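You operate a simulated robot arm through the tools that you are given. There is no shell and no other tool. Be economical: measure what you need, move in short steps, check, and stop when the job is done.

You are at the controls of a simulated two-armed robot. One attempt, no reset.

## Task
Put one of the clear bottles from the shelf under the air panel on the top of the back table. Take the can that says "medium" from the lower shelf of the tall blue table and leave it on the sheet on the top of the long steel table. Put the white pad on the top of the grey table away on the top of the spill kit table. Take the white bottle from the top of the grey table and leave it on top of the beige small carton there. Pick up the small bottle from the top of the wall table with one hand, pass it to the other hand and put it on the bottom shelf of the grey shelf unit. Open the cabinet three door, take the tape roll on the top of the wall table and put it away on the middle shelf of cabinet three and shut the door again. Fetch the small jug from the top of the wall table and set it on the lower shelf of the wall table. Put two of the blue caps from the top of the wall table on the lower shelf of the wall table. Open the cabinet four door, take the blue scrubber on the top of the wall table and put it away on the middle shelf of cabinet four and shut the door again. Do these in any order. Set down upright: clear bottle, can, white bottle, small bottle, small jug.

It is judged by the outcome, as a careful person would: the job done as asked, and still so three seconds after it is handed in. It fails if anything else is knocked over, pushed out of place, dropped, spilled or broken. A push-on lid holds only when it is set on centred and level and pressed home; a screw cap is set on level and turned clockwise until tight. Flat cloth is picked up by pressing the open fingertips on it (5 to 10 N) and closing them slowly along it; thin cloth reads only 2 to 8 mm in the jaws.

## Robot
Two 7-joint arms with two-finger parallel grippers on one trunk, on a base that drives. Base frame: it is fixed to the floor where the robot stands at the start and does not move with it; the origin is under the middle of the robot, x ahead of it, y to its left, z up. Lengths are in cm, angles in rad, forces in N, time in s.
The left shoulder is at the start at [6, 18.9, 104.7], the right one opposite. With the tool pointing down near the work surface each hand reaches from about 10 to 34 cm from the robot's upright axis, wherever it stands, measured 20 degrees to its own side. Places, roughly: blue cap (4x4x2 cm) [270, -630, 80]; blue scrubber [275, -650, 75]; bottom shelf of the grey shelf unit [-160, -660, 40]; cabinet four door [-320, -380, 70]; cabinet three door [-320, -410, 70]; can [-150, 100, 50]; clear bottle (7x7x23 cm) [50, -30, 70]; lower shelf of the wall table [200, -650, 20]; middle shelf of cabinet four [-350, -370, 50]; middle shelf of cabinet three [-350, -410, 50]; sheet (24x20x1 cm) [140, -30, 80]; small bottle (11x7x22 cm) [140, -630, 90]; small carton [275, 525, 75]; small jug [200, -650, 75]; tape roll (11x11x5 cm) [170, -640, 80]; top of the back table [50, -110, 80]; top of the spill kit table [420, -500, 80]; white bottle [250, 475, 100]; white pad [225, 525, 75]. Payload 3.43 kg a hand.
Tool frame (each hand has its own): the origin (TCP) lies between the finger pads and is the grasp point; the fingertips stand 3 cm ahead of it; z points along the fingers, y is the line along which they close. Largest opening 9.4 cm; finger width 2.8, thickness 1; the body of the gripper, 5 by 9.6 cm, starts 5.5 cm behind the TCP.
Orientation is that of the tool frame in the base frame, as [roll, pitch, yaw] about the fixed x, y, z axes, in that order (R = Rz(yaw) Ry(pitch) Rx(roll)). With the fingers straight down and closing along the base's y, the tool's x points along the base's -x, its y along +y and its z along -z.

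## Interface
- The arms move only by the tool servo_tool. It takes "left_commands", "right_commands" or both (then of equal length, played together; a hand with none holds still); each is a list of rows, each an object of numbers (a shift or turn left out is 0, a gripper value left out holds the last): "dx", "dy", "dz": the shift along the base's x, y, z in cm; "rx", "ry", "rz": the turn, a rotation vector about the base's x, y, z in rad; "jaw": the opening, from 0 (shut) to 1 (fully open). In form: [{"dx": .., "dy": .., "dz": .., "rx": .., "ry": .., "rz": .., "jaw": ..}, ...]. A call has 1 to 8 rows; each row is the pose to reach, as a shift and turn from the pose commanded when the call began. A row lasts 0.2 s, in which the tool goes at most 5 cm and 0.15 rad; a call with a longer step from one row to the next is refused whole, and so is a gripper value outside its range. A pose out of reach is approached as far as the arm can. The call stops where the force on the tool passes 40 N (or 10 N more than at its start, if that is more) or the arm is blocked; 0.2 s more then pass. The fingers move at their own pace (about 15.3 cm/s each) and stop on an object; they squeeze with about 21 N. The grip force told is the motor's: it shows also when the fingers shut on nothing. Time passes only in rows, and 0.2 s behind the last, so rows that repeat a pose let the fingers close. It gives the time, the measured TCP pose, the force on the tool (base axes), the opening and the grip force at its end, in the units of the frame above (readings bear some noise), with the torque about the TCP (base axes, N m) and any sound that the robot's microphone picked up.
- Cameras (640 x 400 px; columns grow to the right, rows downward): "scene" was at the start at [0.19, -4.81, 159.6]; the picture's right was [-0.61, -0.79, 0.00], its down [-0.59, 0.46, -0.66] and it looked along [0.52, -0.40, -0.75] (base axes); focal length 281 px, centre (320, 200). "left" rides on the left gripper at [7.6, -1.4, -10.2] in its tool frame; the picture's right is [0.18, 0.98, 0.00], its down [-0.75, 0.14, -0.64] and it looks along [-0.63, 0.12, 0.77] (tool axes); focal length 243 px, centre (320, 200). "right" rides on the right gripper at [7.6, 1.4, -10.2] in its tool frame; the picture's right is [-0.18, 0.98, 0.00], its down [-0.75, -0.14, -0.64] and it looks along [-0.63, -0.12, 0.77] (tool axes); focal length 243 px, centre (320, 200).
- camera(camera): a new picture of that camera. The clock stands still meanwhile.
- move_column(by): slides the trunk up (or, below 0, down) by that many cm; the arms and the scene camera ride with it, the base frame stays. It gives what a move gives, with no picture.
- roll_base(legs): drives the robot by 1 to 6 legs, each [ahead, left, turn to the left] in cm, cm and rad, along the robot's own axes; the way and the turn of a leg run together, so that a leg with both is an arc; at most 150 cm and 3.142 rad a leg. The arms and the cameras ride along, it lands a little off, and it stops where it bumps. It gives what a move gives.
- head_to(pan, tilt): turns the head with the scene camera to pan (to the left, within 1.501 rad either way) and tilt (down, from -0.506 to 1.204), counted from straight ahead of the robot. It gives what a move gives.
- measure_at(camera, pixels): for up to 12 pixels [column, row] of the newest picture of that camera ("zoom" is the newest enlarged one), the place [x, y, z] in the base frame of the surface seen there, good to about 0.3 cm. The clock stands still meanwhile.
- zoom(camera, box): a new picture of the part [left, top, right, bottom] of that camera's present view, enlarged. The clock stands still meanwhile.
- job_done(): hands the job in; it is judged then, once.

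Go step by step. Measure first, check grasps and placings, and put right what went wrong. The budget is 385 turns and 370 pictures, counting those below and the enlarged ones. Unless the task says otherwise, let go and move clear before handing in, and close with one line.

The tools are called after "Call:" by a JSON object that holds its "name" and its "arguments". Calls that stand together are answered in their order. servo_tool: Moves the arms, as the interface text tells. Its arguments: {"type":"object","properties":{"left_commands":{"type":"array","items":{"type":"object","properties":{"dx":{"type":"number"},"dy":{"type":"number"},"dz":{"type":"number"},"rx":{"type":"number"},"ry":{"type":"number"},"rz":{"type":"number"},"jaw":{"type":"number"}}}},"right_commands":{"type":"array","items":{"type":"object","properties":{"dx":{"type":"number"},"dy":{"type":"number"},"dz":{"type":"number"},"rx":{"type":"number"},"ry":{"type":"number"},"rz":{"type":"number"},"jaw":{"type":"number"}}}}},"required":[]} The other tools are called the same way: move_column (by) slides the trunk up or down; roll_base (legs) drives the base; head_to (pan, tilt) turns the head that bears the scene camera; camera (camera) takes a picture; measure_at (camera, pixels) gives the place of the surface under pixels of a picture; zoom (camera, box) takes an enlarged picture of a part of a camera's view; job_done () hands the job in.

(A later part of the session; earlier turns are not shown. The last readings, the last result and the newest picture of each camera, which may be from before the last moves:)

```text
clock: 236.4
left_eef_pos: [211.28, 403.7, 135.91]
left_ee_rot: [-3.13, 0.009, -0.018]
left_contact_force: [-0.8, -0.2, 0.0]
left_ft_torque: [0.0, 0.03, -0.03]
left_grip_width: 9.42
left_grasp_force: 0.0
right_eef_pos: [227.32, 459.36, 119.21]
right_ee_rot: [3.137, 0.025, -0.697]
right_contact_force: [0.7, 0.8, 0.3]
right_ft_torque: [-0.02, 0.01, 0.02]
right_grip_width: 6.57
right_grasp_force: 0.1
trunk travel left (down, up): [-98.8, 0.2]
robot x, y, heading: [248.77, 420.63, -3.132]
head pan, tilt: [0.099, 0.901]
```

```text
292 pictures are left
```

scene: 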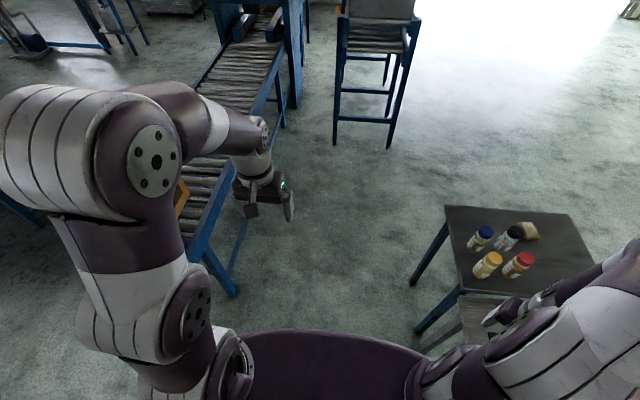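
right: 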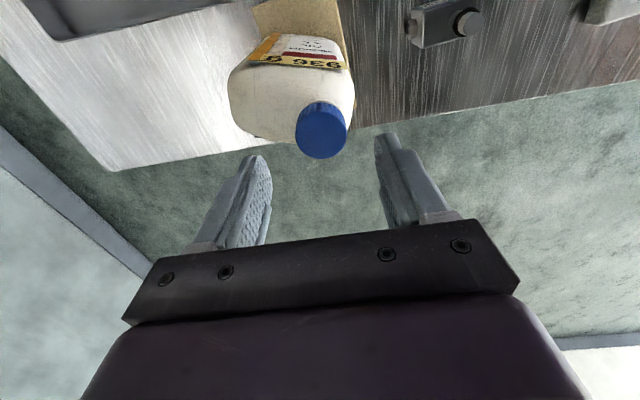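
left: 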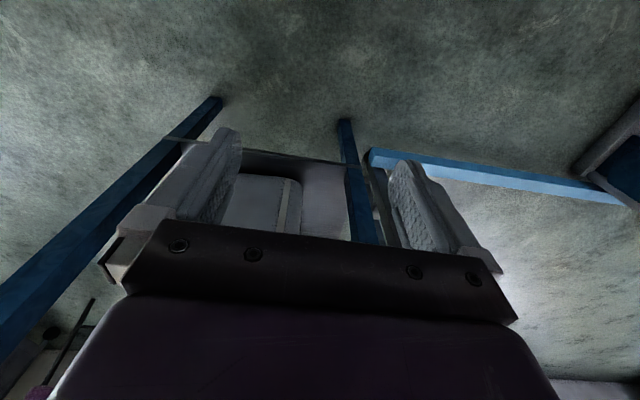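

Call:
{"name": "roll_base", "arguments": {"legs": [[149, 2, 0], [0, -145, 0], [-102, 0, 0], [0, 0, 1.57]]}}

Call:
{"name": "head_to", "arguments": {"pan": 0.1, "tilt": 0.9}}

Call:
{"name": "camera", "arguments": {"camera": "scene"}}

```text
clock: 259.2
left_eef_pos: [218.37, 521.75, 136.03]
left_ee_rot: [-3.131, 0.01, 1.536]
left_contact_force: [0.8, 0.5, 0.0]
left_ft_torque: [-0.01, 0.01, 0.0]
left_grip_width: 9.44
left_grasp_force: 0.2
right_eef_pos: [162.97, 538.42, 119.13]
right_ee_rot: [3.135, 0.023, 0.86]
right_contact_force: [-0.3, -0.6, 0.6]
right_ft_torque: [-0.01, 0.01, -0.01]
right_grip_width: 6.58
right_grasp_force: 0.1
trunk travel left (down, up): [-98.8, 0.2]
robot x, y, heading: [201.99, 559.57, -1.581]
head pan, tilt: [0.099, 0.901]
```

```text
clock: 259.8
left_eef_pos: [218.34, 521.75, 135.98]
left_ee_rot: [-3.132, 0.009, 1.537]
left_contact_force: [-0.1, 0.0, -0.1]
left_ft_torque: [-0.02, -0.02, -0.01]
left_grip_width: 9.38
left_grasp_force: 0.0
right_eef_pos: [162.92, 538.52, 119.13]
right_ee_rot: [3.137, 0.022, 0.859]
right_contact_force: [-1.1, 0.8, -0.5]
right_ft_torque: [-0.02, -0.01, -0.03]
right_grip_width: 6.57
right_grasp_force: 0.1
trunk travel left (down, up): [-98.8, 0.2]
robot x, y, heading: [201.83, 559.56, -1.583]
head pan, tilt: [0.099, 0.901]
```

```text
291 pictures are left
```

scene: 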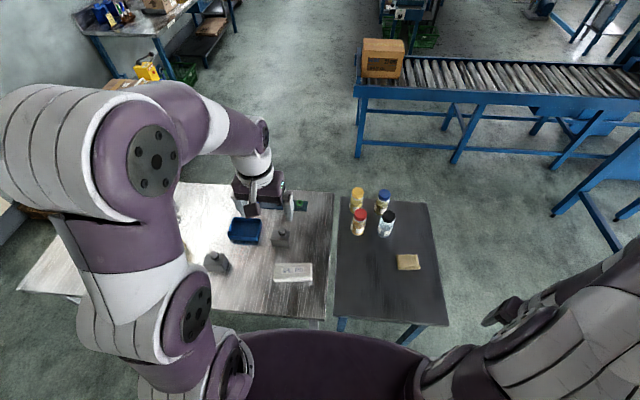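

I measure the pad.

Call:
{"name": "measure_at", "arguments": {"camera": "scene", "pixels": [[277, 266], [311, 265], [311, 274], [277, 275], [294, 270], [293, 281], [275, 282], [312, 281], [250, 300]]}}

Call:
{"name": "zoom", "arguments": {"camera": "scene", "box": [230, 220, 350, 310]}}

Call:
{"name": "move_column", "arguments": {"by": -33}}

Call:
{"name": "camera", "arguments": {"camera": "left"}}

```text
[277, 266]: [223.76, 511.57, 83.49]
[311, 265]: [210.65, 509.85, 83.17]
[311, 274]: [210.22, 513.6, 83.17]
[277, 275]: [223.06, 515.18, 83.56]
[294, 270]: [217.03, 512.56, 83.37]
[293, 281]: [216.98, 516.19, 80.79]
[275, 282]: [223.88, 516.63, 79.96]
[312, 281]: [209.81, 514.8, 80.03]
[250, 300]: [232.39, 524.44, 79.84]
```

```text
4.44 times, centred on (290, 265) of scene
```

zoom: 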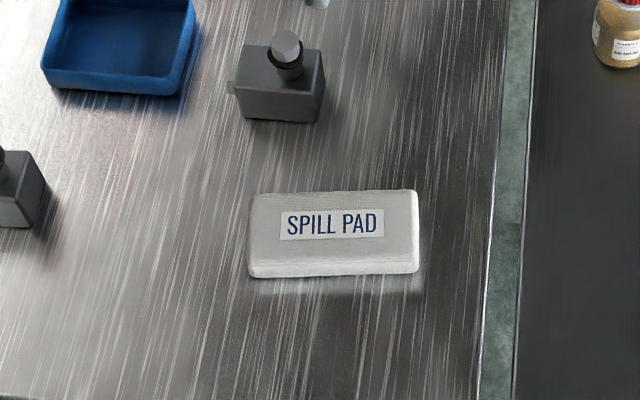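

```text
clock: 263.1
left_eef_pos: [218.29, 521.78, 103.05]
left_ee_rot: [-3.132, 0.009, 1.536]
left_contact_force: [0.0, 0.6, -0.5]
left_ft_torque: [0.0, 0.0, 0.02]
left_grip_width: 9.38
left_grasp_force: 0.0
right_eef_pos: [162.99, 538.46, 86.27]
right_ee_rot: [3.137, 0.025, 0.859]
right_contact_force: [0.6, 0.2, -0.1]
right_ft_torque: [0.02, -0.03, -0.02]
right_grip_width: 6.59
right_grasp_force: 0.1
trunk travel left (down, up): [-65.8, 33.2]
robot x, y, heading: [201.89, 559.02, -1.587]
head pan, tilt: [0.099, 0.901]
```

```text
289 pictures are left
```

left: 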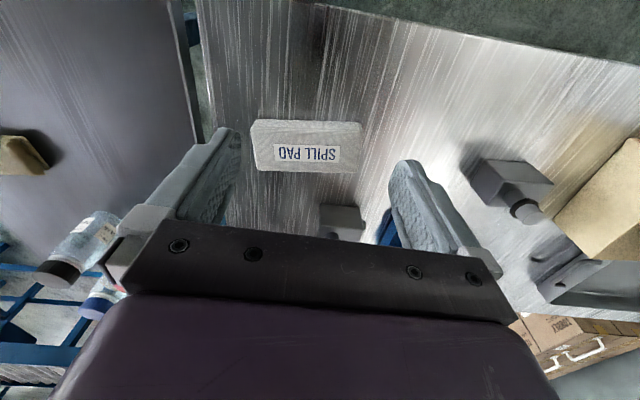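

I measure the pad's corners and neighbour bottle in the left camera, then rotate the hand 90°.

Call:
{"name": "measure_at", "arguments": {"camera": "left", "pixels": [[254, 124], [358, 126], [258, 168], [354, 170], [307, 125], [305, 168], [325, 212], [360, 212], [342, 235]]}}

Call:
{"name": "servo_tool", "arguments": {"left_commands": [{"rz": -0.145, "dy": -1.5, "dz": -1}, {"rz": -0.29, "dy": -3, "dz": -2}, {"rz": -0.435, "dy": -4.5, "dz": -3}, {"rz": -0.58, "dy": -6, "dz": -4}, {"rz": -0.725, "dy": -7.5, "dz": -5}, {"rz": -0.87, "dy": -9, "dz": -6, "jaw": 1}, {"rz": -1.01, "dy": -9, "dz": -6}, {"rz": -1.15, "dy": -9, "dz": -6}]}}

Call:
{"name": "servo_tool", "arguments": {"left_commands": [{"rz": -0.14}, {"rz": -0.29}, {"rz": -0.29}]}}

Call:
{"name": "camera", "arguments": {"camera": "left"}}

```text
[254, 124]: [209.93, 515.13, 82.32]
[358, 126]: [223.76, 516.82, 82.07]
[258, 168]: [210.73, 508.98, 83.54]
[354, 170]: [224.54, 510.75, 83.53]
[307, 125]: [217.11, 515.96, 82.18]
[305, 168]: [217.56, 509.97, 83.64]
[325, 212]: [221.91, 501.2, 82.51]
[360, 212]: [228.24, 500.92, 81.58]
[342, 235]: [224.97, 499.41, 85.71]
```

```text
clock: 264.9
left_eef_pos: [218.24, 512.65, 96.9]
left_ee_rot: [-3.131, 0.009, 0.383]
left_contact_force: [-0.4, -0.3, 0.8]
left_ft_torque: [0.05, 0.03, -0.01]
left_grip_width: 9.42
left_grasp_force: 0.0
right_eef_pos: [162.87, 538.41, 86.2]
right_ee_rot: [3.136, 0.022, 0.859]
right_contact_force: [0.6, -0.4, -0.5]
right_ft_torque: [0.0, -0.03, 0.0]
right_grip_width: 6.57
right_grasp_force: 0.1
trunk travel left (down, up): [-65.8, 33.2]
robot x, y, heading: [201.89, 558.79, -1.583]
head pan, tilt: [0.099, 0.901]
```

```text
clock: 265.7
left_eef_pos: [218.17, 512.65, 97.01]
left_ee_rot: [-3.13, 0.009, 0.094]
left_contact_force: [-0.3, -0.4, -0.7]
left_ft_torque: [-0.02, 0.01, 0.04]
left_grip_width: 9.4
left_grasp_force: 0.0
right_eef_pos: [162.87, 538.41, 86.09]
right_ee_rot: [3.137, 0.026, 0.86]
right_contact_force: [-0.3, 0.4, -0.1]
right_ft_torque: [0.0, 0.03, 0.03]
right_grip_width: 6.58
right_grasp_force: 0.0
trunk travel left (down, up): [-65.8, 33.2]
robot x, y, heading: [201.92, 559.34, -1.58]
head pan, tilt: [0.099, 0.901]
```

```text
288 pictures are left
```

left: 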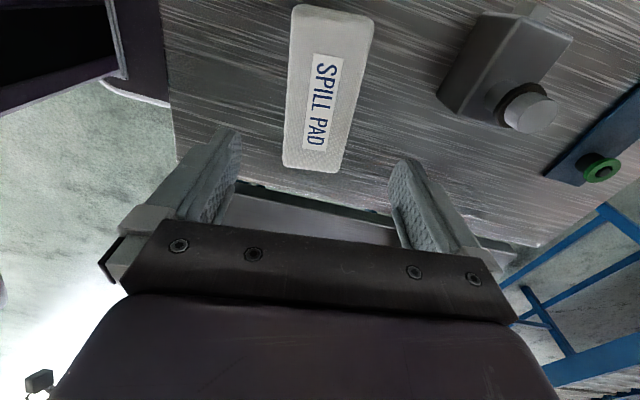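

Pad centre (217.1,513). I descend and grip it.

Call:
{"name": "servo_tool", "arguments": {"left_commands": [{"dx": -1, "dy": 0.3, "dz": -4.5}, {"dx": -1, "dy": 0.3, "dz": -9}, {"dx": -1, "dy": 0.3, "dz": -12}, {"dx": -1, "dy": 0.3, "dz": -13.3}, {"dx": -1, "dy": 0.3, "dz": -13.3, "jaw": 0}, {"dx": -1, "dy": 0.3, "dz": -13.3, "jaw": 0}, {"dx": -1, "dy": 0.3, "dz": -13.3, "jaw": 0}]}}

Call:
{"name": "camera", "arguments": {"camera": "left"}}

```text
clock: 267.3
left_eef_pos: [217.3, 512.96, 83.77]
left_ee_rot: [-3.13, 0.011, 0.097]
left_contact_force: [0.3, 0.0, 1.1]
left_ft_torque: [-0.04, 0.09, -0.03]
left_grip_width: 7.19
left_grasp_force: 20.9
right_eef_pos: [162.98, 538.55, 86.13]
right_ee_rot: [3.135, 0.024, 0.858]
right_contact_force: [-1.0, -0.2, 1.0]
right_ft_torque: [0.01, 0.0, -0.01]
right_grip_width: 6.6
right_grasp_force: 0.0
trunk travel left (down, up): [-65.8, 33.2]
robot x, y, heading: [202.16, 559.31, -1.577]
head pan, tilt: [0.099, 0.901]
```

```text
287 pictures are left
```

left: 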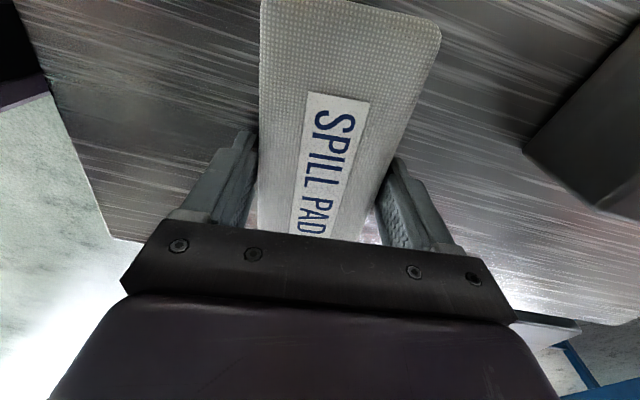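

Gripped (7.2 cm). I lift, pull in, and drive back round to the aisle.

Call:
{"name": "servo_tool", "arguments": {"left_commands": [{"dz": 2}, {"dz": 6}, {"dz": 10.5}, {"dz": 15}, {"dz": 17, "dy": 4}, {"dz": 17, "dy": 8}]}}

Call:
{"name": "roll_base", "arguments": {"legs": [[-10, 0, 0], [0, -105, 0], [144, 0, 0], [0, 146, 0]]}}

Call:
{"name": "head_to", "arguments": {"pan": 0.0, "tilt": 0.5}}

Call:
{"name": "camera", "arguments": {"camera": "scene"}}

```text
clock: 268.7
left_eef_pos: [217.2, 521.11, 101.08]
left_ee_rot: [-3.132, 0.009, 0.097]
left_contact_force: [-0.1, 0.7, -1.2]
left_ft_torque: [-0.02, 0.03, 0.03]
left_grip_width: 7.2
left_grasp_force: 20.8
right_eef_pos: [162.95, 538.5, 86.19]
right_ee_rot: [3.137, 0.025, 0.858]
right_contact_force: [0.6, 0.0, -0.3]
right_ft_torque: [-0.02, 0.0, 0.04]
right_grip_width: 6.59
right_grasp_force: 0.1
trunk travel left (down, up): [-65.8, 33.2]
robot x, y, heading: [202.23, 559.23, -1.577]
head pan, tilt: [0.099, 0.901]
```

```text
clock: 288.5
left_eef_pos: [259.33, 388.99, 100.97]
left_ee_rot: [-3.132, 0.009, 0.118]
left_contact_force: [-0.2, 0.6, -0.3]
left_ft_torque: [0.01, 0.0, -0.01]
left_grip_width: 7.2
left_grasp_force: 20.9
right_eef_pos: [204.7, 405.1, 86.19]
right_ee_rot: [3.138, 0.026, 0.879]
right_contact_force: [-0.2, 0.4, -0.7]
right_ft_torque: [0.03, 0.03, 0.02]
right_grip_width: 6.59
right_grasp_force: 0.1
trunk travel left (down, up): [-65.8, 33.2]
robot x, y, heading: [243.73, 427.19, -1.556]
head pan, tilt: [0.099, 0.901]
```

```text
clock: 289.4
left_eef_pos: [259.46, 388.99, 100.92]
left_ee_rot: [-3.13, 0.009, 0.116]
left_contact_force: [0.4, -1.0, -0.5]
left_ft_torque: [0.01, 0.02, 0.01]
left_grip_width: 7.2
left_grasp_force: 21.2
right_eef_pos: [204.75, 405.18, 86.23]
right_ee_rot: [3.137, 0.024, 0.879]
right_contact_force: [-0.3, -0.1, -0.2]
right_ft_torque: [0.03, -0.05, 0.02]
right_grip_width: 6.57
right_grasp_force: 0.1
trunk travel left (down, up): [-65.8, 33.2]
robot x, y, heading: [243.35, 427.15, -1.563]
head pan, tilt: [0.0, 0.499]
```

```text
286 pictures are left
```

scene: 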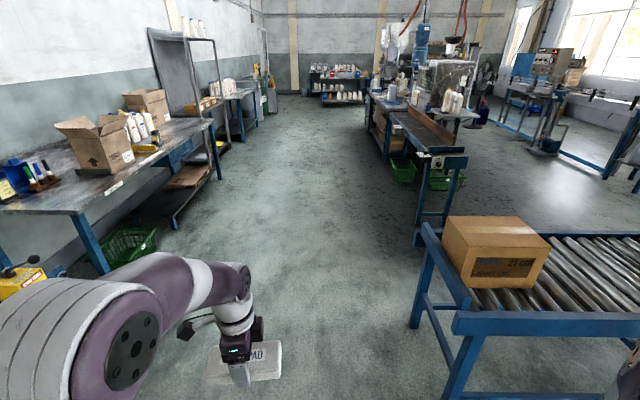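

Aisle is clear. I shift left a little and drive south to y≈-250.

Call:
{"name": "roll_base", "arguments": {"legs": [[10, 15, 0], [145, 0, 0], [145, 0, 0], [145, 0, 0], [145, 0, 0], [85, 0, 0]]}}

Call:
{"name": "camera", "arguments": {"camera": "scene"}}

```text
clock: 322.0
left_eef_pos: [288.08, -281.32, 100.99]
left_ee_rot: [-3.132, 0.008, 0.105]
left_contact_force: [0.1, -0.2, -1.3]
left_ft_torque: [0.05, -0.01, -0.02]
left_grip_width: 7.19
left_grasp_force: 20.9
right_eef_pos: [233.45, -264.26, 86.1]
right_ee_rot: [3.137, 0.025, 0.867]
right_contact_force: [-1.0, 0.7, 0.6]
right_ft_torque: [0.01, -0.02, 0.0]
right_grip_width: 6.55
right_grasp_force: 0.1
trunk travel left (down, up): [-65.8, 33.2]
robot x, y, heading: [272.56, -242.79, -1.573]
head pan, tilt: [0.0, 0.499]
```

```text
285 pictures are left
```

scene: 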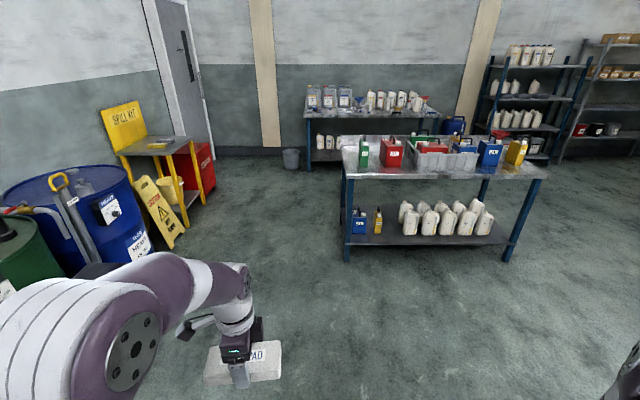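

Spill kit table (yellow) is at (165,150). I measure it and the surrounding obstacles.

Call:
{"name": "measure_at", "arguments": {"camera": "scene", "pixels": [[165, 145], [140, 153], [190, 140], [158, 240], [180, 225], [202, 195], [105, 205], [345, 255], [350, 175], [540, 175], [315, 112], [291, 165]]}}

Call:
{"name": "zoom", "arguments": {"camera": "scene", "box": [90, 90, 240, 250]}}

```text
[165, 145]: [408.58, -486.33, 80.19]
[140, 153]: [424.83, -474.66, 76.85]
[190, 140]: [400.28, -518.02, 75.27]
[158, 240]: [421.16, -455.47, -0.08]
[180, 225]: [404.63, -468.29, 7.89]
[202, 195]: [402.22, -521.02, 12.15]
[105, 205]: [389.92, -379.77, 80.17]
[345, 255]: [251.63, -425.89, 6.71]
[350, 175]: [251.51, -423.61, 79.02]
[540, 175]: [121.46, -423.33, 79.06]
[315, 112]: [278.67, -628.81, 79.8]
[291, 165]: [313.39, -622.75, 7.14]
```

```text
2.50 times, centred on (165, 170) of scene
```

zoom: 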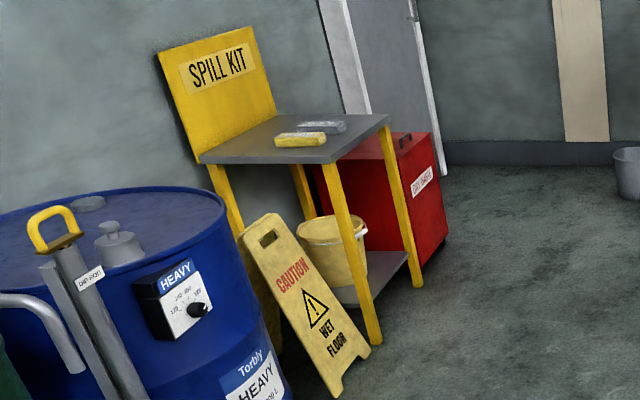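

I go to (325,-497) and turn to face the spill kit table.

Call:
{"name": "roll_base", "arguments": {"legs": [[0, 50, 0], [130, 0, 0], [124, 0, 0], [0, 0, 1.573]]}}

Call:
{"name": "head_to", "arguments": {"pan": 0.0, "tilt": 0.7}}

Call:
{"name": "camera", "arguments": {"camera": "scene"}}

```text
clock: 340.6
left_eef_pos: [363.38, -482.0, 101.01]
left_ee_rot: [-3.132, 0.008, 1.643]
left_contact_force: [0.6, 0.8, -1.0]
left_ft_torque: [-0.01, 0.01, 0.02]
left_grip_width: 7.16
left_grasp_force: 20.6
right_eef_pos: [344.47, -535.9, 86.11]
right_ee_rot: [3.137, 0.023, 2.405]
right_contact_force: [-0.5, -0.2, 0.4]
right_ft_torque: [-0.02, 0.01, -0.02]
right_grip_width: 6.59
right_grasp_force: 0.0
trunk travel left (down, up): [-65.8, 33.2]
robot x, y, heading: [324.68, -496.27, -0.037]
head pan, tilt: [0.0, 0.499]
```

```text
clock: 341.3
left_eef_pos: [363.19, -481.9, 100.98]
left_ee_rot: [-3.131, 0.008, 1.642]
left_contact_force: [0.4, 0.0, -1.4]
left_ft_torque: [-0.01, -0.01, 0.02]
left_grip_width: 7.19
left_grasp_force: 20.5
right_eef_pos: [344.49, -535.82, 86.18]
right_ee_rot: [3.135, 0.024, 2.404]
right_contact_force: [0.3, 0.2, 0.3]
right_ft_torque: [0.03, 0.02, 0.03]
right_grip_width: 6.56
right_grasp_force: 0.1
trunk travel left (down, up): [-65.8, 33.2]
robot x, y, heading: [324.86, -496.22, -0.032]
head pan, tilt: [0.0, 0.7]
```

```text
283 pictures are left
```

scene: 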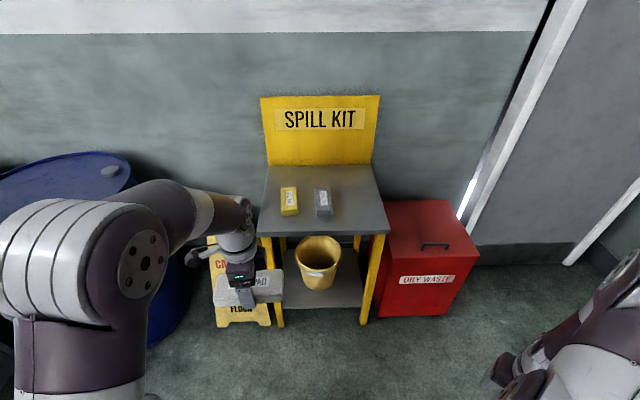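

I measure free areas on the table top: right part (355,210) and front strip.

Call:
{"name": "measure_at", "arguments": {"camera": "scene", "pixels": [[270, 228], [385, 228], [330, 226], [290, 215], [332, 213], [360, 205], [375, 175], [340, 170], [298, 192], [313, 190], [355, 190]]}}

```text
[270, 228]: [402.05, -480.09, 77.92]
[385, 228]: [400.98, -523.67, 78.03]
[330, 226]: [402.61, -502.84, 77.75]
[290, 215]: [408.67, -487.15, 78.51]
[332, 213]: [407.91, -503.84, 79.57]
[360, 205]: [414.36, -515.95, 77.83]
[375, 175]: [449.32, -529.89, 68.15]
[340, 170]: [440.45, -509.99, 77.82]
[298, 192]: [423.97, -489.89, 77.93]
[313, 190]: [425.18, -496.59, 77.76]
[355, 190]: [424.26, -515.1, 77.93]
```

Free spot at about (413,-515.5), z 77.8. I drive closer and then position the left hand.

Call:
{"name": "roll_base", "arguments": {"legs": [[42, -20.5, 0.035]]}}

Call:
{"name": "camera", "arguments": {"camera": "scene"}}

```text
clock: 344.2
left_eef_pos: [405.31, -501.23, 100.84]
left_ee_rot: [-3.131, 0.009, 1.683]
left_contact_force: [-0.5, -0.3, -1.0]
left_ft_torque: [-0.01, 0.0, 0.0]
left_grip_width: 7.18
left_grasp_force: 21.3
right_eef_pos: [388.81, -555.75, 86.12]
right_ee_rot: [3.137, 0.022, 2.444]
right_contact_force: [0.1, 0.1, 0.2]
right_ft_torque: [-0.01, 0.0, 0.0]
right_grip_width: 6.6
right_grasp_force: 0.0
trunk travel left (down, up): [-65.8, 33.2]
robot x, y, heading: [367.35, -516.61, 0.007]
head pan, tilt: [0.0, 0.7]
```

```text
282 pictures are left
```

scene: 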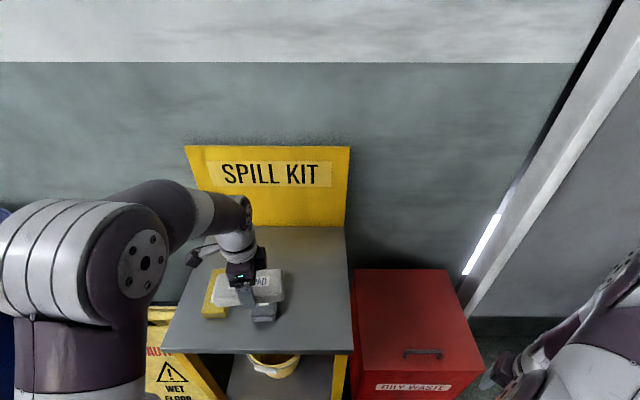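

I move over the free spot, then lower.

Call:
{"name": "servo_tool", "arguments": {"left_commands": [{"dx": 1.5, "dy": -3, "rz": -0.05}, {"dx": 3, "dy": -7, "rz": -0.1}, {"dx": 5, "dy": -11, "rz": -0.11}, {"dx": 7.5, "dy": -14.3, "rz": -0.11}, {"dx": 7.5, "dy": -14.3, "dz": -4.5, "rz": -0.11}, {"dx": 7.5, "dy": -14.3, "dz": -9, "rz": -0.11}, {"dx": 7.5, "dy": -14.3, "dz": -13, "rz": -0.11}, {"dx": 7.5, "dy": -14.3, "dz": -15, "rz": -0.11}]}}

Call:
{"name": "camera", "arguments": {"camera": "left"}}

Call:
{"name": "camera", "arguments": {"camera": "scene"}}

```text
clock: 346.0
left_eef_pos: [412.98, -515.48, 86.03]
left_ee_rot: [-3.131, 0.01, 1.573]
left_contact_force: [0.5, -0.3, -1.1]
left_ft_torque: [0.04, -0.02, -0.01]
left_grip_width: 7.19
left_grasp_force: 21.1
right_eef_pos: [388.67, -555.76, 86.14]
right_ee_rot: [3.136, 0.02, 2.444]
right_contact_force: [0.2, -0.1, 0.8]
right_ft_torque: [-0.03, -0.02, -0.02]
right_grip_width: 6.58
right_grasp_force: 0.1
trunk travel left (down, up): [-65.8, 33.2]
robot x, y, heading: [367.36, -516.74, 0.007]
head pan, tilt: [0.0, 0.7]
```

```text
281 pictures are left
```

left: 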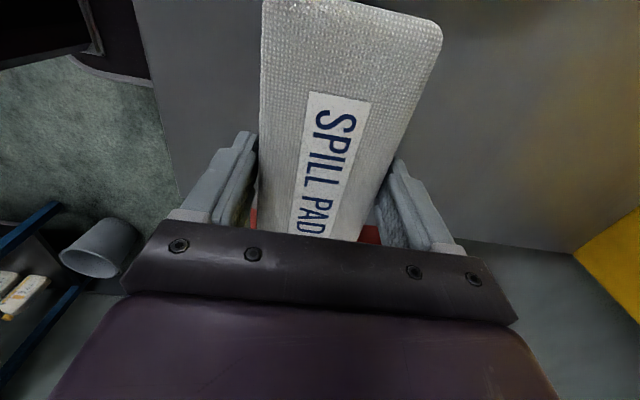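

```text
280 pictures are left
```

scene: 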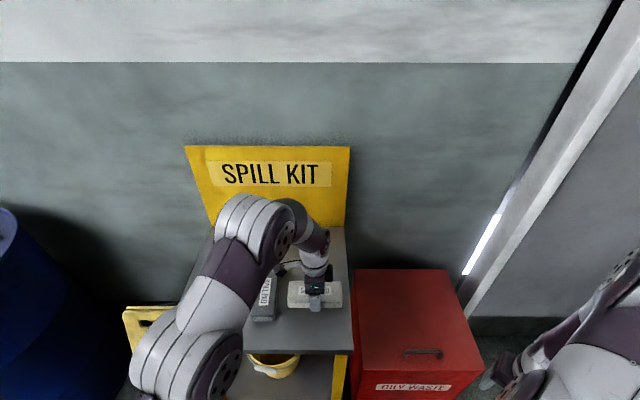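

The pad is right of the grey pad with a gap. I lower to contact and release.

Call:
{"name": "servo_tool", "arguments": {"left_commands": [{"dz": -2}, {"dz": -3.6}, {"dz": -4.2}, {"dz": -4.2}]}}

```text
clock: 347.0
left_eef_pos: [412.8, -515.27, 81.85]
left_ee_rot: [-3.13, 0.01, 1.573]
left_contact_force: [0.4, 0.5, -0.9]
left_ft_torque: [0.02, 0.0, 0.03]
left_grip_width: 7.17
left_grasp_force: 21.4
right_eef_pos: [388.72, -555.74, 86.15]
right_ee_rot: [3.137, 0.022, 2.445]
right_contact_force: [-1.1, -0.2, 0.2]
right_ft_torque: [-0.01, -0.03, -0.01]
right_grip_width: 6.57
right_grasp_force: 0.1
trunk travel left (down, up): [-65.8, 33.2]
robot x, y, heading: [367.21, -516.75, 0.009]
head pan, tilt: [0.0, 0.7]
```

Call:
{"name": "servo_tool", "arguments": {"left_commands": [{"dz": -0.3}, {"dz": -0.3, "jaw": 0.9}, {"dz": -0.3, "jaw": 1}, {"dz": 3}, {"dz": 7.5}, {"dz": 12}, {"dz": 16}]}}

Call:
{"name": "camera", "arguments": {"camera": "scene"}}

Call:
{"name": "camera", "arguments": {"camera": "left"}}

```text
clock: 348.6
left_eef_pos: [412.78, -515.49, 97.79]
left_ee_rot: [-3.132, 0.008, 1.572]
left_contact_force: [-1.0, -0.3, 0.2]
left_ft_torque: [0.03, -0.03, -0.01]
left_grip_width: 9.41
left_grasp_force: 0.1
right_eef_pos: [388.65, -555.75, 86.17]
right_ee_rot: [3.135, 0.024, 2.446]
right_contact_force: [-1.0, -0.3, -0.3]
right_ft_torque: [0.01, -0.01, 0.02]
right_grip_width: 6.57
right_grasp_force: 0.1
trunk travel left (down, up): [-65.8, 33.2]
robot x, y, heading: [367.38, -517.0, 0.009]
head pan, tilt: [0.0, 0.7]
```

```text
279 pictures are left
```

scene: 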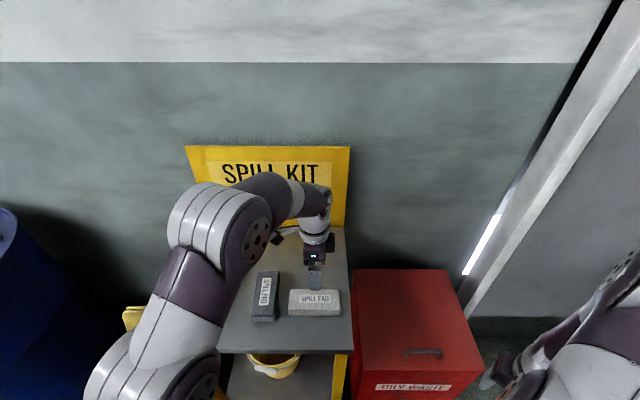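

```text
278 pictures are left
```

left: 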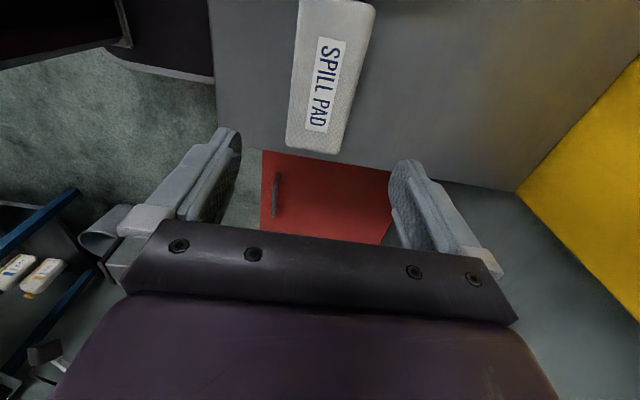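

Pad placed well. I retract, restore both hands' yaw, and back off to turn towards the wall table.

Call:
{"name": "servo_tool", "arguments": {"left_commands": [{"dx": -3, "dy": 2, "rz": 0.14}, {"dx": -5, "dy": 5, "rz": 0.28}, {"dx": -7, "dy": 8, "rz": 0.42}, {"dx": -8, "dy": 11, "rz": 0.56}, {"dx": -8, "dy": 14, "rz": 0.7}, {"dx": -8, "dy": 15, "rz": 0.84}, {"dx": -8, "dy": 15, "rz": 0.98}, {"dx": -8, "dy": 15, "rz": 1.12}], "right_commands": [{"rz": 0.1, "dz": 2}, {"rz": 0.2, "dz": 5}, {"rz": 0.3, "dz": 8}, {"rz": 0.4, "dz": 11, "dx": 2, "dy": 2}, {"rz": 0.5, "dz": 11, "dx": 4, "dy": 4}, {"rz": 0.6, "dz": 11, "dx": 6, "dy": 6}, {"rz": 0.69, "dz": 11, "dx": 8, "dy": 9}, {"rz": 0.69, "dz": 11, "dx": 8, "dy": 11}]}}

Call:
{"name": "servo_tool", "arguments": {"left_commands": [{"rz": 0.14}, {"rz": 0.28}, {"rz": 0.42}, {"rz": 0.44}]}}

Call:
{"name": "roll_base", "arguments": {"legs": [[-48, 0, 0], [0, 0, -1.57]]}}

Call:
{"name": "head_to", "arguments": {"pan": -0.5, "tilt": 0.5}}

Call:
{"name": "camera", "arguments": {"camera": "scene"}}

```text
clock: 350.4
left_eef_pos: [404.76, -500.36, 97.98]
left_ee_rot: [-3.131, 0.011, 2.695]
left_contact_force: [-0.9, 0.0, 0.1]
left_ft_torque: [-0.02, -0.03, 0.02]
left_grip_width: 9.4
left_grasp_force: 0.0
right_eef_pos: [396.7, -544.49, 97.05]
right_ee_rot: [3.136, 0.025, 3.137]
right_contact_force: [-0.7, -0.3, 0.1]
right_ft_torque: [0.04, -0.03, 0.03]
right_grip_width: 6.56
right_grasp_force: 0.1
trunk travel left (down, up): [-65.8, 33.2]
robot x, y, heading: [367.45, -517.09, 0.005]
head pan, tilt: [0.0, 0.7]
```

```text
clock: 351.4
left_eef_pos: [404.86, -500.33, 97.79]
left_ee_rot: [-3.129, 0.008, 3.134]
left_contact_force: [-0.5, 0.4, 0.7]
left_ft_torque: [-0.02, 0.03, -0.01]
left_grip_width: 9.36
left_grasp_force: 0.1
right_eef_pos: [396.63, -544.58, 97.19]
right_ee_rot: [3.135, 0.024, 3.135]
right_contact_force: [0.2, -0.2, -0.6]
right_ft_torque: [0.03, -0.02, -0.02]
right_grip_width: 6.6
right_grasp_force: 0.2
trunk travel left (down, up): [-65.8, 33.2]
robot x, y, heading: [367.0, -517.08, 0.003]
head pan, tilt: [0.0, 0.7]
```

```text
clock: 357.9
left_eef_pos: [338.14, -554.51, 97.84]
left_ee_rot: [-3.132, 0.009, 1.59]
left_contact_force: [-0.3, 0.2, 0.4]
left_ft_torque: [0.0, 0.02, 0.02]
left_grip_width: 9.4
left_grasp_force: 0.0
right_eef_pos: [293.73, -547.69, 97.18]
right_ee_rot: [3.136, 0.025, 1.593]
right_contact_force: [-0.1, -0.6, -0.9]
right_ft_torque: [-0.02, 0.01, 0.0]
right_grip_width: 6.57
right_grasp_force: 0.1
trunk travel left (down, up): [-65.8, 33.2]
robot x, y, heading: [320.44, -517.59, -1.536]
head pan, tilt: [0.0, 0.7]
```

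```text
clock: 358.9
left_eef_pos: [338.15, -554.41, 97.88]
left_ee_rot: [-3.13, 0.009, 1.591]
left_contact_force: [0.1, 0.0, 0.3]
left_ft_torque: [0.04, 0.03, 0.0]
left_grip_width: 9.42
left_grasp_force: 0.0
right_eef_pos: [293.61, -547.61, 97.21]
right_ee_rot: [3.138, 0.023, 1.593]
right_contact_force: [-0.1, 0.3, -0.1]
right_ft_torque: [-0.02, 0.03, -0.04]
right_grip_width: 6.56
right_grasp_force: 0.1
trunk travel left (down, up): [-65.8, 33.2]
robot x, y, heading: [320.5, -517.4, -1.53]
head pan, tilt: [-0.499, 0.499]
```

```text
277 pictures are left
```

scene: 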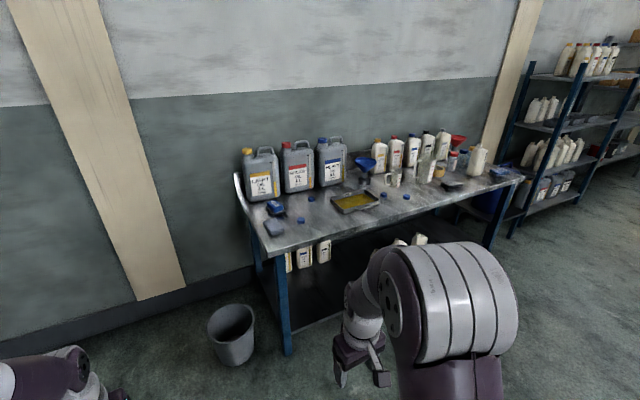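

I zoom in on the wall table and measure key points.

Call:
{"name": "zoom", "arguments": {"camera": "scene", "box": [230, 130, 400, 260]}}

Call:
{"name": "zoom", "arguments": {"camera": "scene", "box": [370, 120, 530, 250]}}

Call:
{"name": "measure_at", "arguments": {"camera": "scene", "pixels": [[265, 252], [522, 178], [285, 345], [300, 222], [275, 208], [394, 180], [478, 160], [350, 290], [500, 172], [240, 190], [305, 310], [488, 245]]}}

```text
3.08 times, centred on (315, 195) of scene
```

zoom: 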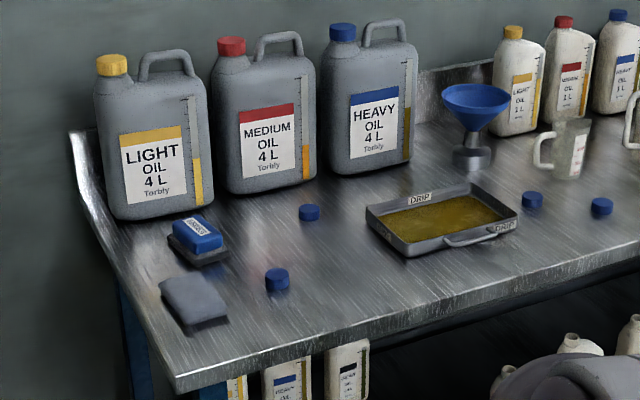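

```text
3.08 times, centred on (450, 185) of scene
```

zoom: 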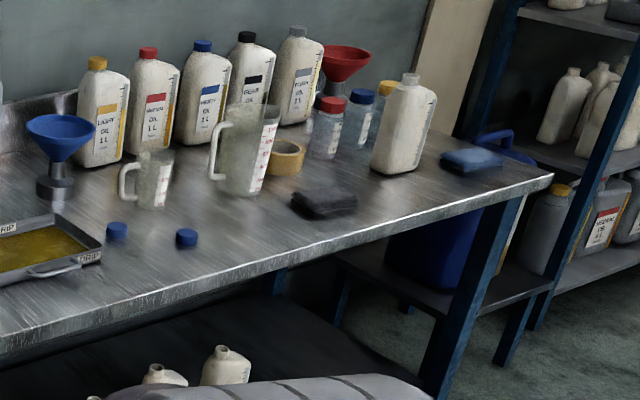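

```text
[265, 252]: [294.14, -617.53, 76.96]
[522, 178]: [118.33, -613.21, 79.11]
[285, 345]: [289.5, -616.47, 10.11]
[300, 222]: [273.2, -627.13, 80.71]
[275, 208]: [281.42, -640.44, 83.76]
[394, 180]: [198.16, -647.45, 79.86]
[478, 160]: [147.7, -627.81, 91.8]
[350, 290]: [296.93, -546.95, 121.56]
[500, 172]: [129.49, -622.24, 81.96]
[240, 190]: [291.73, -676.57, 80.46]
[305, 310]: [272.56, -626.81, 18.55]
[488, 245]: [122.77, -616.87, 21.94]
```

Call:
{"name": "measure_at", "arguments": {"camera": "scene", "pixels": [[311, 198], [383, 194], [406, 196], [275, 204], [280, 214], [438, 173], [420, 165], [455, 190], [392, 184], [397, 172], [462, 170], [472, 170]]}}

Call:
{"name": "roll_base", "arguments": {"legs": [[0, 0, -0.04], [0, -88, 0]]}}

Call:
{"name": "head_to", "arguments": {"pan": 0, "tilt": 0.6}}

Call:
{"name": "camera", "arguments": {"camera": "scene"}}

```text
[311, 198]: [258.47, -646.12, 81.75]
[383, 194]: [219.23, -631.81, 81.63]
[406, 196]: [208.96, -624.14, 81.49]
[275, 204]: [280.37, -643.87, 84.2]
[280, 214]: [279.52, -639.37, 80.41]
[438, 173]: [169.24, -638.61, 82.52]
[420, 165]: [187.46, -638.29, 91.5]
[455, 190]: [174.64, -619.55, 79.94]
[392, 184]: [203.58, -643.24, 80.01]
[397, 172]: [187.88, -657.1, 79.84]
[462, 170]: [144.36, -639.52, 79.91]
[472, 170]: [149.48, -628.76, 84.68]
```

```text
clock: 363.9
left_eef_pos: [247.68, -554.88, 97.82]
left_ee_rot: [-3.131, 0.008, 1.548]
left_contact_force: [0.2, 1.4, 0.4]
left_ft_torque: [-0.02, 0.01, -0.04]
left_grip_width: 9.38
left_grasp_force: 0.1
right_eef_pos: [203.55, -546.04, 97.27]
right_ee_rot: [3.138, 0.022, 1.551]
right_contact_force: [-0.5, 0.2, -0.1]
right_ft_torque: [0.04, 0.02, -0.02]
right_grip_width: 6.59
right_grasp_force: 0.0
trunk travel left (down, up): [-65.8, 33.2]
robot x, y, heading: [231.14, -516.74, -1.574]
head pan, tilt: [-0.499, 0.499]
```

```text
clock: 364.9
left_eef_pos: [247.63, -554.69, 97.82]
left_ee_rot: [-3.13, 0.008, 1.547]
left_contact_force: [0.2, 0.5, 0.6]
left_ft_torque: [-0.01, 0.02, -0.01]
left_grip_width: 9.42
left_grasp_force: 0.1
right_eef_pos: [203.52, -546.12, 97.14]
right_ee_rot: [3.136, 0.021, 1.55]
right_contact_force: [0.0, -0.7, 0.6]
right_ft_torque: [-0.04, -0.01, -0.01]
right_grip_width: 6.57
right_grasp_force: 0.0
trunk travel left (down, up): [-65.8, 33.2]
robot x, y, heading: [231.28, -516.79, -1.574]
head pan, tilt: [0.0, 0.6]
```

```text
274 pictures are left
```

scene: 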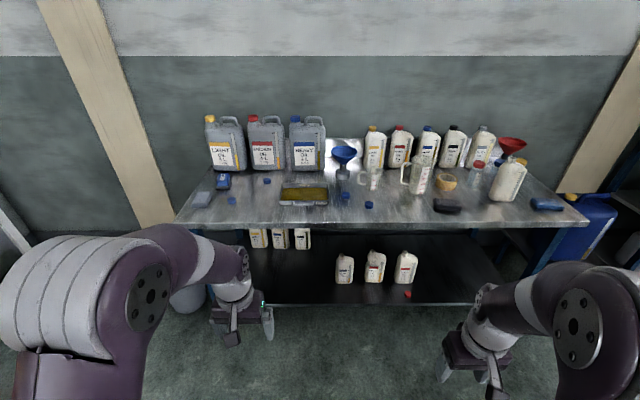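

Caps C3 ≈(219,-632), C4 ≈(209,-624); jug ≈(199,-648). I drive up to the table.

Call:
{"name": "roll_base", "arguments": {"legs": [[70, 0, 0]]}}

Call:
{"name": "camera", "arguments": {"camera": "right"}}

Call:
{"name": "head_to", "arguments": {"pan": 0, "tilt": 1.0}}

Call:
{"name": "camera", "arguments": {"camera": "scene"}}

```text
clock: 368.6
left_eef_pos: [246.79, -623.82, 97.81]
left_ee_rot: [-3.131, 0.009, 1.544]
left_contact_force: [0.5, 0.0, 0.2]
left_ft_torque: [0.0, 0.02, 0.0]
left_grip_width: 9.41
left_grasp_force: 0.1
right_eef_pos: [202.85, -615.04, 97.12]
right_ee_rot: [3.137, 0.022, 1.544]
right_contact_force: [0.2, -1.0, -0.6]
right_ft_torque: [0.06, 0.01, 0.01]
right_grip_width: 6.59
right_grasp_force: 0.2
trunk travel left (down, up): [-65.8, 33.2]
robot x, y, heading: [230.97, -586.51, -1.582]
head pan, tilt: [0.0, 0.6]
```

```text
273 pictures are left
```

right: 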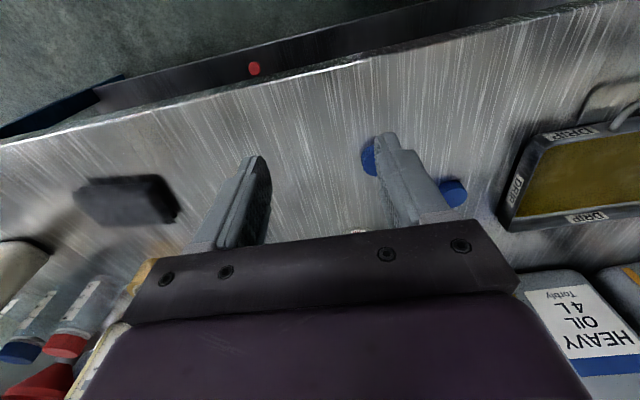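

```text
clock: 369.5
left_eef_pos: [246.89, -623.76, 97.79]
left_ee_rot: [-3.131, 0.009, 1.544]
left_contact_force: [-0.1, -0.9, -0.2]
left_ft_torque: [-0.04, 0.03, -0.01]
left_grip_width: 9.42
left_grasp_force: 0.0
right_eef_pos: [202.8, -614.85, 97.13]
right_ee_rot: [3.138, 0.024, 1.546]
right_contact_force: [0.6, 0.2, -0.3]
right_ft_torque: [-0.01, 0.01, 0.0]
right_grip_width: 6.55
right_grasp_force: 0.0
trunk travel left (down, up): [-65.8, 33.2]
robot x, y, heading: [230.81, -585.98, -1.583]
head pan, tilt: [0.0, 1.0]
```

```text
272 pictures are left
```

scene: 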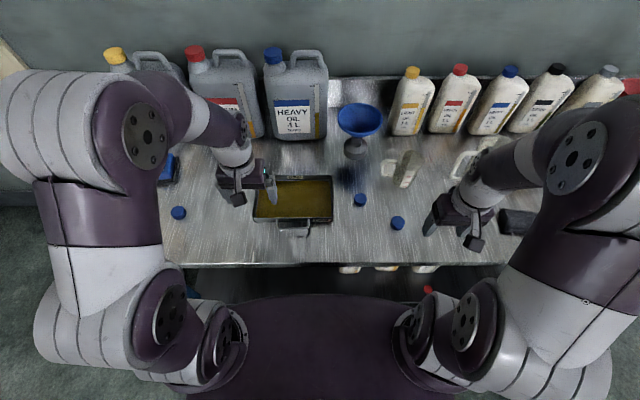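

Call:
{"name": "measure_at", "arguments": {"camera": "scene", "pixels": [[397, 219], [397, 227], [359, 196], [359, 204], [178, 209], [408, 158], [407, 175], [388, 168], [418, 158], [398, 155], [420, 180]]}}

Call:
{"name": "zoom", "arguments": {"camera": "scene", "box": [330, 120, 470, 240]}}

```text
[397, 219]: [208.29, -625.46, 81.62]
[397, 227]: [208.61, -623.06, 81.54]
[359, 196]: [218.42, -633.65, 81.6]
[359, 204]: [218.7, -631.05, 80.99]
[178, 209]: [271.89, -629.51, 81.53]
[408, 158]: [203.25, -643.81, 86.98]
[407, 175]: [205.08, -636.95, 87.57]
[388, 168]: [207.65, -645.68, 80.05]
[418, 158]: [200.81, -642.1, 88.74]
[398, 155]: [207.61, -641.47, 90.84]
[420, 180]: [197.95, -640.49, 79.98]
```

```text
3.33 times, centred on (400, 180) of scene
```

zoom: 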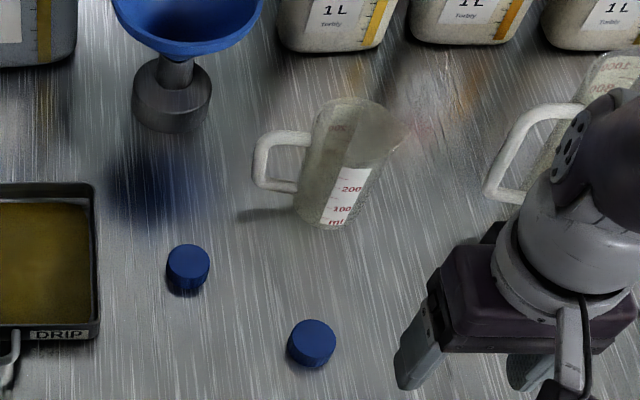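

C4 at (208.4,-624.3), top 81.6. The right hand goes over it and grips.

Call:
{"name": "servo_tool", "arguments": {"right_commands": [{"dx": 2.5, "dy": -4, "jaw": 0.6}, {"dx": 5.6, "dy": -8, "dz": -1}, {"dx": 5.6, "dy": -9.4, "dz": -5}, {"dx": 5.6, "dy": -9.4, "dz": -9.5}, {"dx": 5.6, "dy": -9.4, "dz": -11.5}]}}

Call:
{"name": "camera", "arguments": {"camera": "right"}}

```text
refused: row 2 steps farther than a row can; nothing moved
```

```text
270 pictures are left
```

right: 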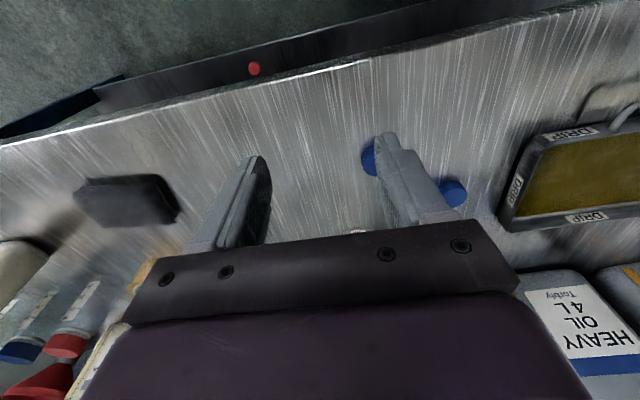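

Call:
{"name": "servo_tool", "arguments": {"right_commands": [{"dx": 2, "dy": -4, "jaw": 0.6}, {"dx": 4.5, "dy": -7.5, "dz": -1}, {"dx": 5.6, "dy": -9.4, "dz": -5}, {"dx": 5.6, "dy": -9.4, "dz": -9}, {"dx": 5.6, "dy": -9.4, "dz": -11.5}, {"dx": 5.6, "dy": -9.4, "dz": -11.5}]}}

Call:
{"name": "camera", "arguments": {"camera": "right"}}

```text
clock: 370.9
left_eef_pos: [246.8, -623.86, 97.81]
left_ee_rot: [-3.13, 0.011, 1.544]
left_contact_force: [0.1, 0.1, 0.0]
left_ft_torque: [0.02, 0.0, 0.01]
left_grip_width: 9.39
left_grasp_force: 0.0
right_eef_pos: [208.32, -624.52, 85.61]
right_ee_rot: [3.137, 0.024, 1.546]
right_contact_force: [0.0, -0.5, 0.1]
right_ft_torque: [-0.01, 0.02, 0.03]
right_grip_width: 5.64
right_grasp_force: 0.0
trunk travel left (down, up): [-65.8, 33.2]
robot x, y, heading: [231.2, -585.61, -1.581]
head pan, tilt: [0.0, 1.0]
```

```text
269 pictures are left
```

right: 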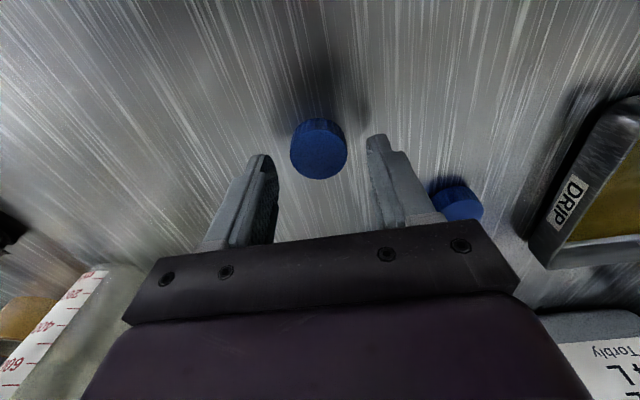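

Cap is centred (318,148). I lower 2 cm, close, and lift.

Call:
{"name": "servo_tool", "arguments": {"right_commands": [{"dz": -1}, {"dz": -2}, {"dz": -2, "jaw": 0}, {"dz": -2, "jaw": 0}, {"dz": -2, "jaw": 0}, {"dz": 1}, {"dz": 5}, {"dz": 9}]}}

Call:
{"name": "camera", "arguments": {"camera": "right"}}

```text
clock: 372.7
left_eef_pos: [246.92, -623.73, 97.88]
left_ee_rot: [-3.13, 0.01, 1.543]
left_contact_force: [-0.5, 0.6, -0.8]
left_ft_torque: [-0.02, 0.04, -0.01]
left_grip_width: 9.41
left_grasp_force: 0.1
right_eef_pos: [208.38, -624.44, 94.65]
right_ee_rot: [3.137, 0.023, 1.547]
right_contact_force: [0.3, -0.5, 0.4]
right_ft_torque: [-0.02, 0.01, 0.0]
right_grip_width: 2.99
right_grasp_force: 21.1
trunk travel left (down, up): [-65.8, 33.2]
robot x, y, heading: [231.03, -586.06, -1.578]
head pan, tilt: [0.0, 1.0]
```

```text
268 pictures are left
```

right: 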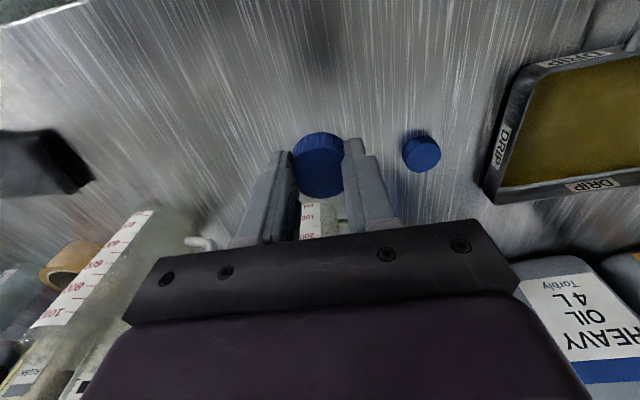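

Cap held. I pull the right hand back, then strafe right 28 cm so the left hand comes over C3.

Call:
{"name": "servo_tool", "arguments": {"right_commands": [{"dy": 4.5, "dz": 2}, {"dy": 9, "dz": 3}, {"dy": 13, "dz": 4}, {"dy": 15, "dz": 4}]}}

Call:
{"name": "roll_base", "arguments": {"legs": [[0, -28, 0]]}}

Call:
{"name": "camera", "arguments": {"camera": "left"}}

Call:
{"name": "camera", "arguments": {"camera": "scene"}}

```text
clock: 373.7
left_eef_pos: [246.85, -623.85, 97.7]
left_ee_rot: [-3.132, 0.008, 1.544]
left_contact_force: [0.1, 0.6, 0.7]
left_ft_torque: [0.0, -0.02, 0.02]
left_grip_width: 9.4
left_grasp_force: 0.1
right_eef_pos: [208.43, -609.63, 98.59]
right_ee_rot: [3.137, 0.023, 1.546]
right_contact_force: [-0.2, 0.9, 0.1]
right_ft_torque: [-0.04, 0.02, -0.03]
right_grip_width: 3.4
right_grasp_force: 21.3
trunk travel left (down, up): [-65.8, 33.2]
robot x, y, heading: [230.91, -586.15, -1.58]
head pan, tilt: [0.0, 1.0]
```

```text
clock: 375.7
left_eef_pos: [219.23, -623.51, 97.76]
left_ee_rot: [-3.131, 0.008, 1.546]
left_contact_force: [-0.6, 0.2, -0.1]
left_ft_torque: [-0.01, -0.03, 0.03]
left_grip_width: 9.39
left_grasp_force: 0.0
right_eef_pos: [180.75, -609.52, 98.56]
right_ee_rot: [3.136, 0.022, 1.55]
right_contact_force: [-0.9, 0.2, 0.2]
right_ft_torque: [-0.01, 0.0, 0.0]
right_grip_width: 3.4
right_grasp_force: 20.8
trunk travel left (down, up): [-65.8, 33.2]
robot x, y, heading: [203.18, -585.91, -1.573]
head pan, tilt: [0.0, 1.0]
```

```text
267 pictures are left
```

left: 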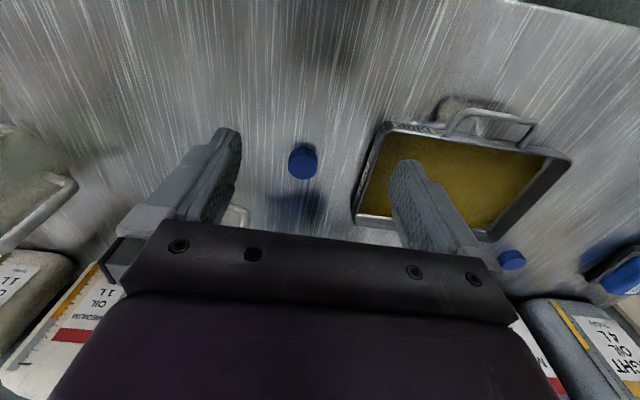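

```text
266 pictures are left
```

scene: 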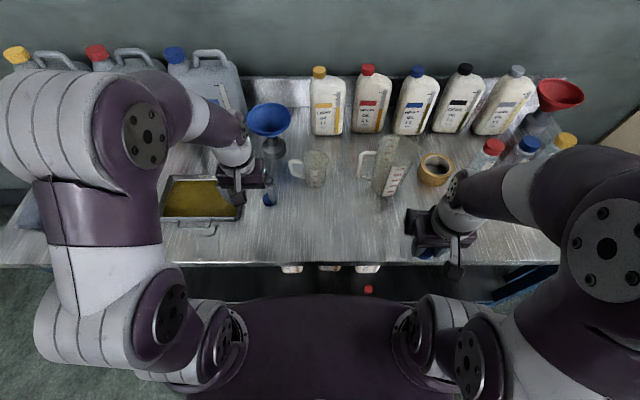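

I measure cap C3, tray edge, jug and tape from these views.

Call:
{"name": "measure_at", "arguments": {"camera": "left", "pixels": [[302, 155], [302, 148], [290, 160], [316, 160], [354, 215], [365, 165], [380, 130]]}}

Call:
{"name": "measure_at", "arguments": {"camera": "scene", "pixels": [[315, 185], [316, 160], [305, 165], [328, 165], [296, 170], [434, 158], [434, 182], [420, 170], [449, 170], [435, 168], [505, 150]]}}

Call:
{"name": "zoom", "arguments": {"camera": "scene", "box": [240, 100, 480, 240]}}

```text
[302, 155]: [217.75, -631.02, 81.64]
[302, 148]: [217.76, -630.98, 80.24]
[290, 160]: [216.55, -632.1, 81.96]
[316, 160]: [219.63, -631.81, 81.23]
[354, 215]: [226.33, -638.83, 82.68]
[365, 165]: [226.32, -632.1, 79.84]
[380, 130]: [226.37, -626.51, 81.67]
```

```text
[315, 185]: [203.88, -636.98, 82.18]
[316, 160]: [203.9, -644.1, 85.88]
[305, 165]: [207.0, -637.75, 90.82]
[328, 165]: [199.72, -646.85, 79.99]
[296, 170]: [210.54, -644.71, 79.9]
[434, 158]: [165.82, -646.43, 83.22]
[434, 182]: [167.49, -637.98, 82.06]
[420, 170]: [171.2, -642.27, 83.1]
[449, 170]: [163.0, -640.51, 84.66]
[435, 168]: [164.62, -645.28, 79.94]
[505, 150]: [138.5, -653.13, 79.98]
```

```text
2.67 times, centred on (360, 170) of scene
```

zoom: 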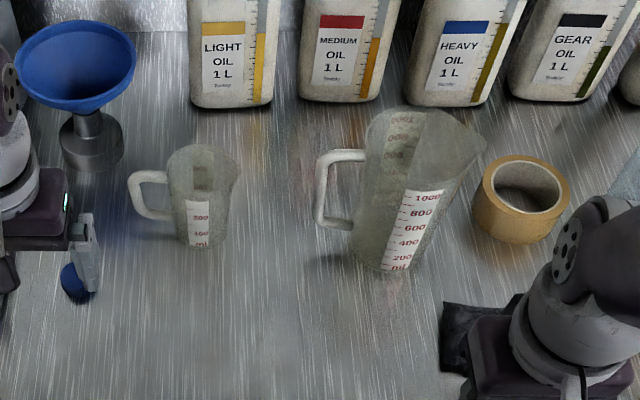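

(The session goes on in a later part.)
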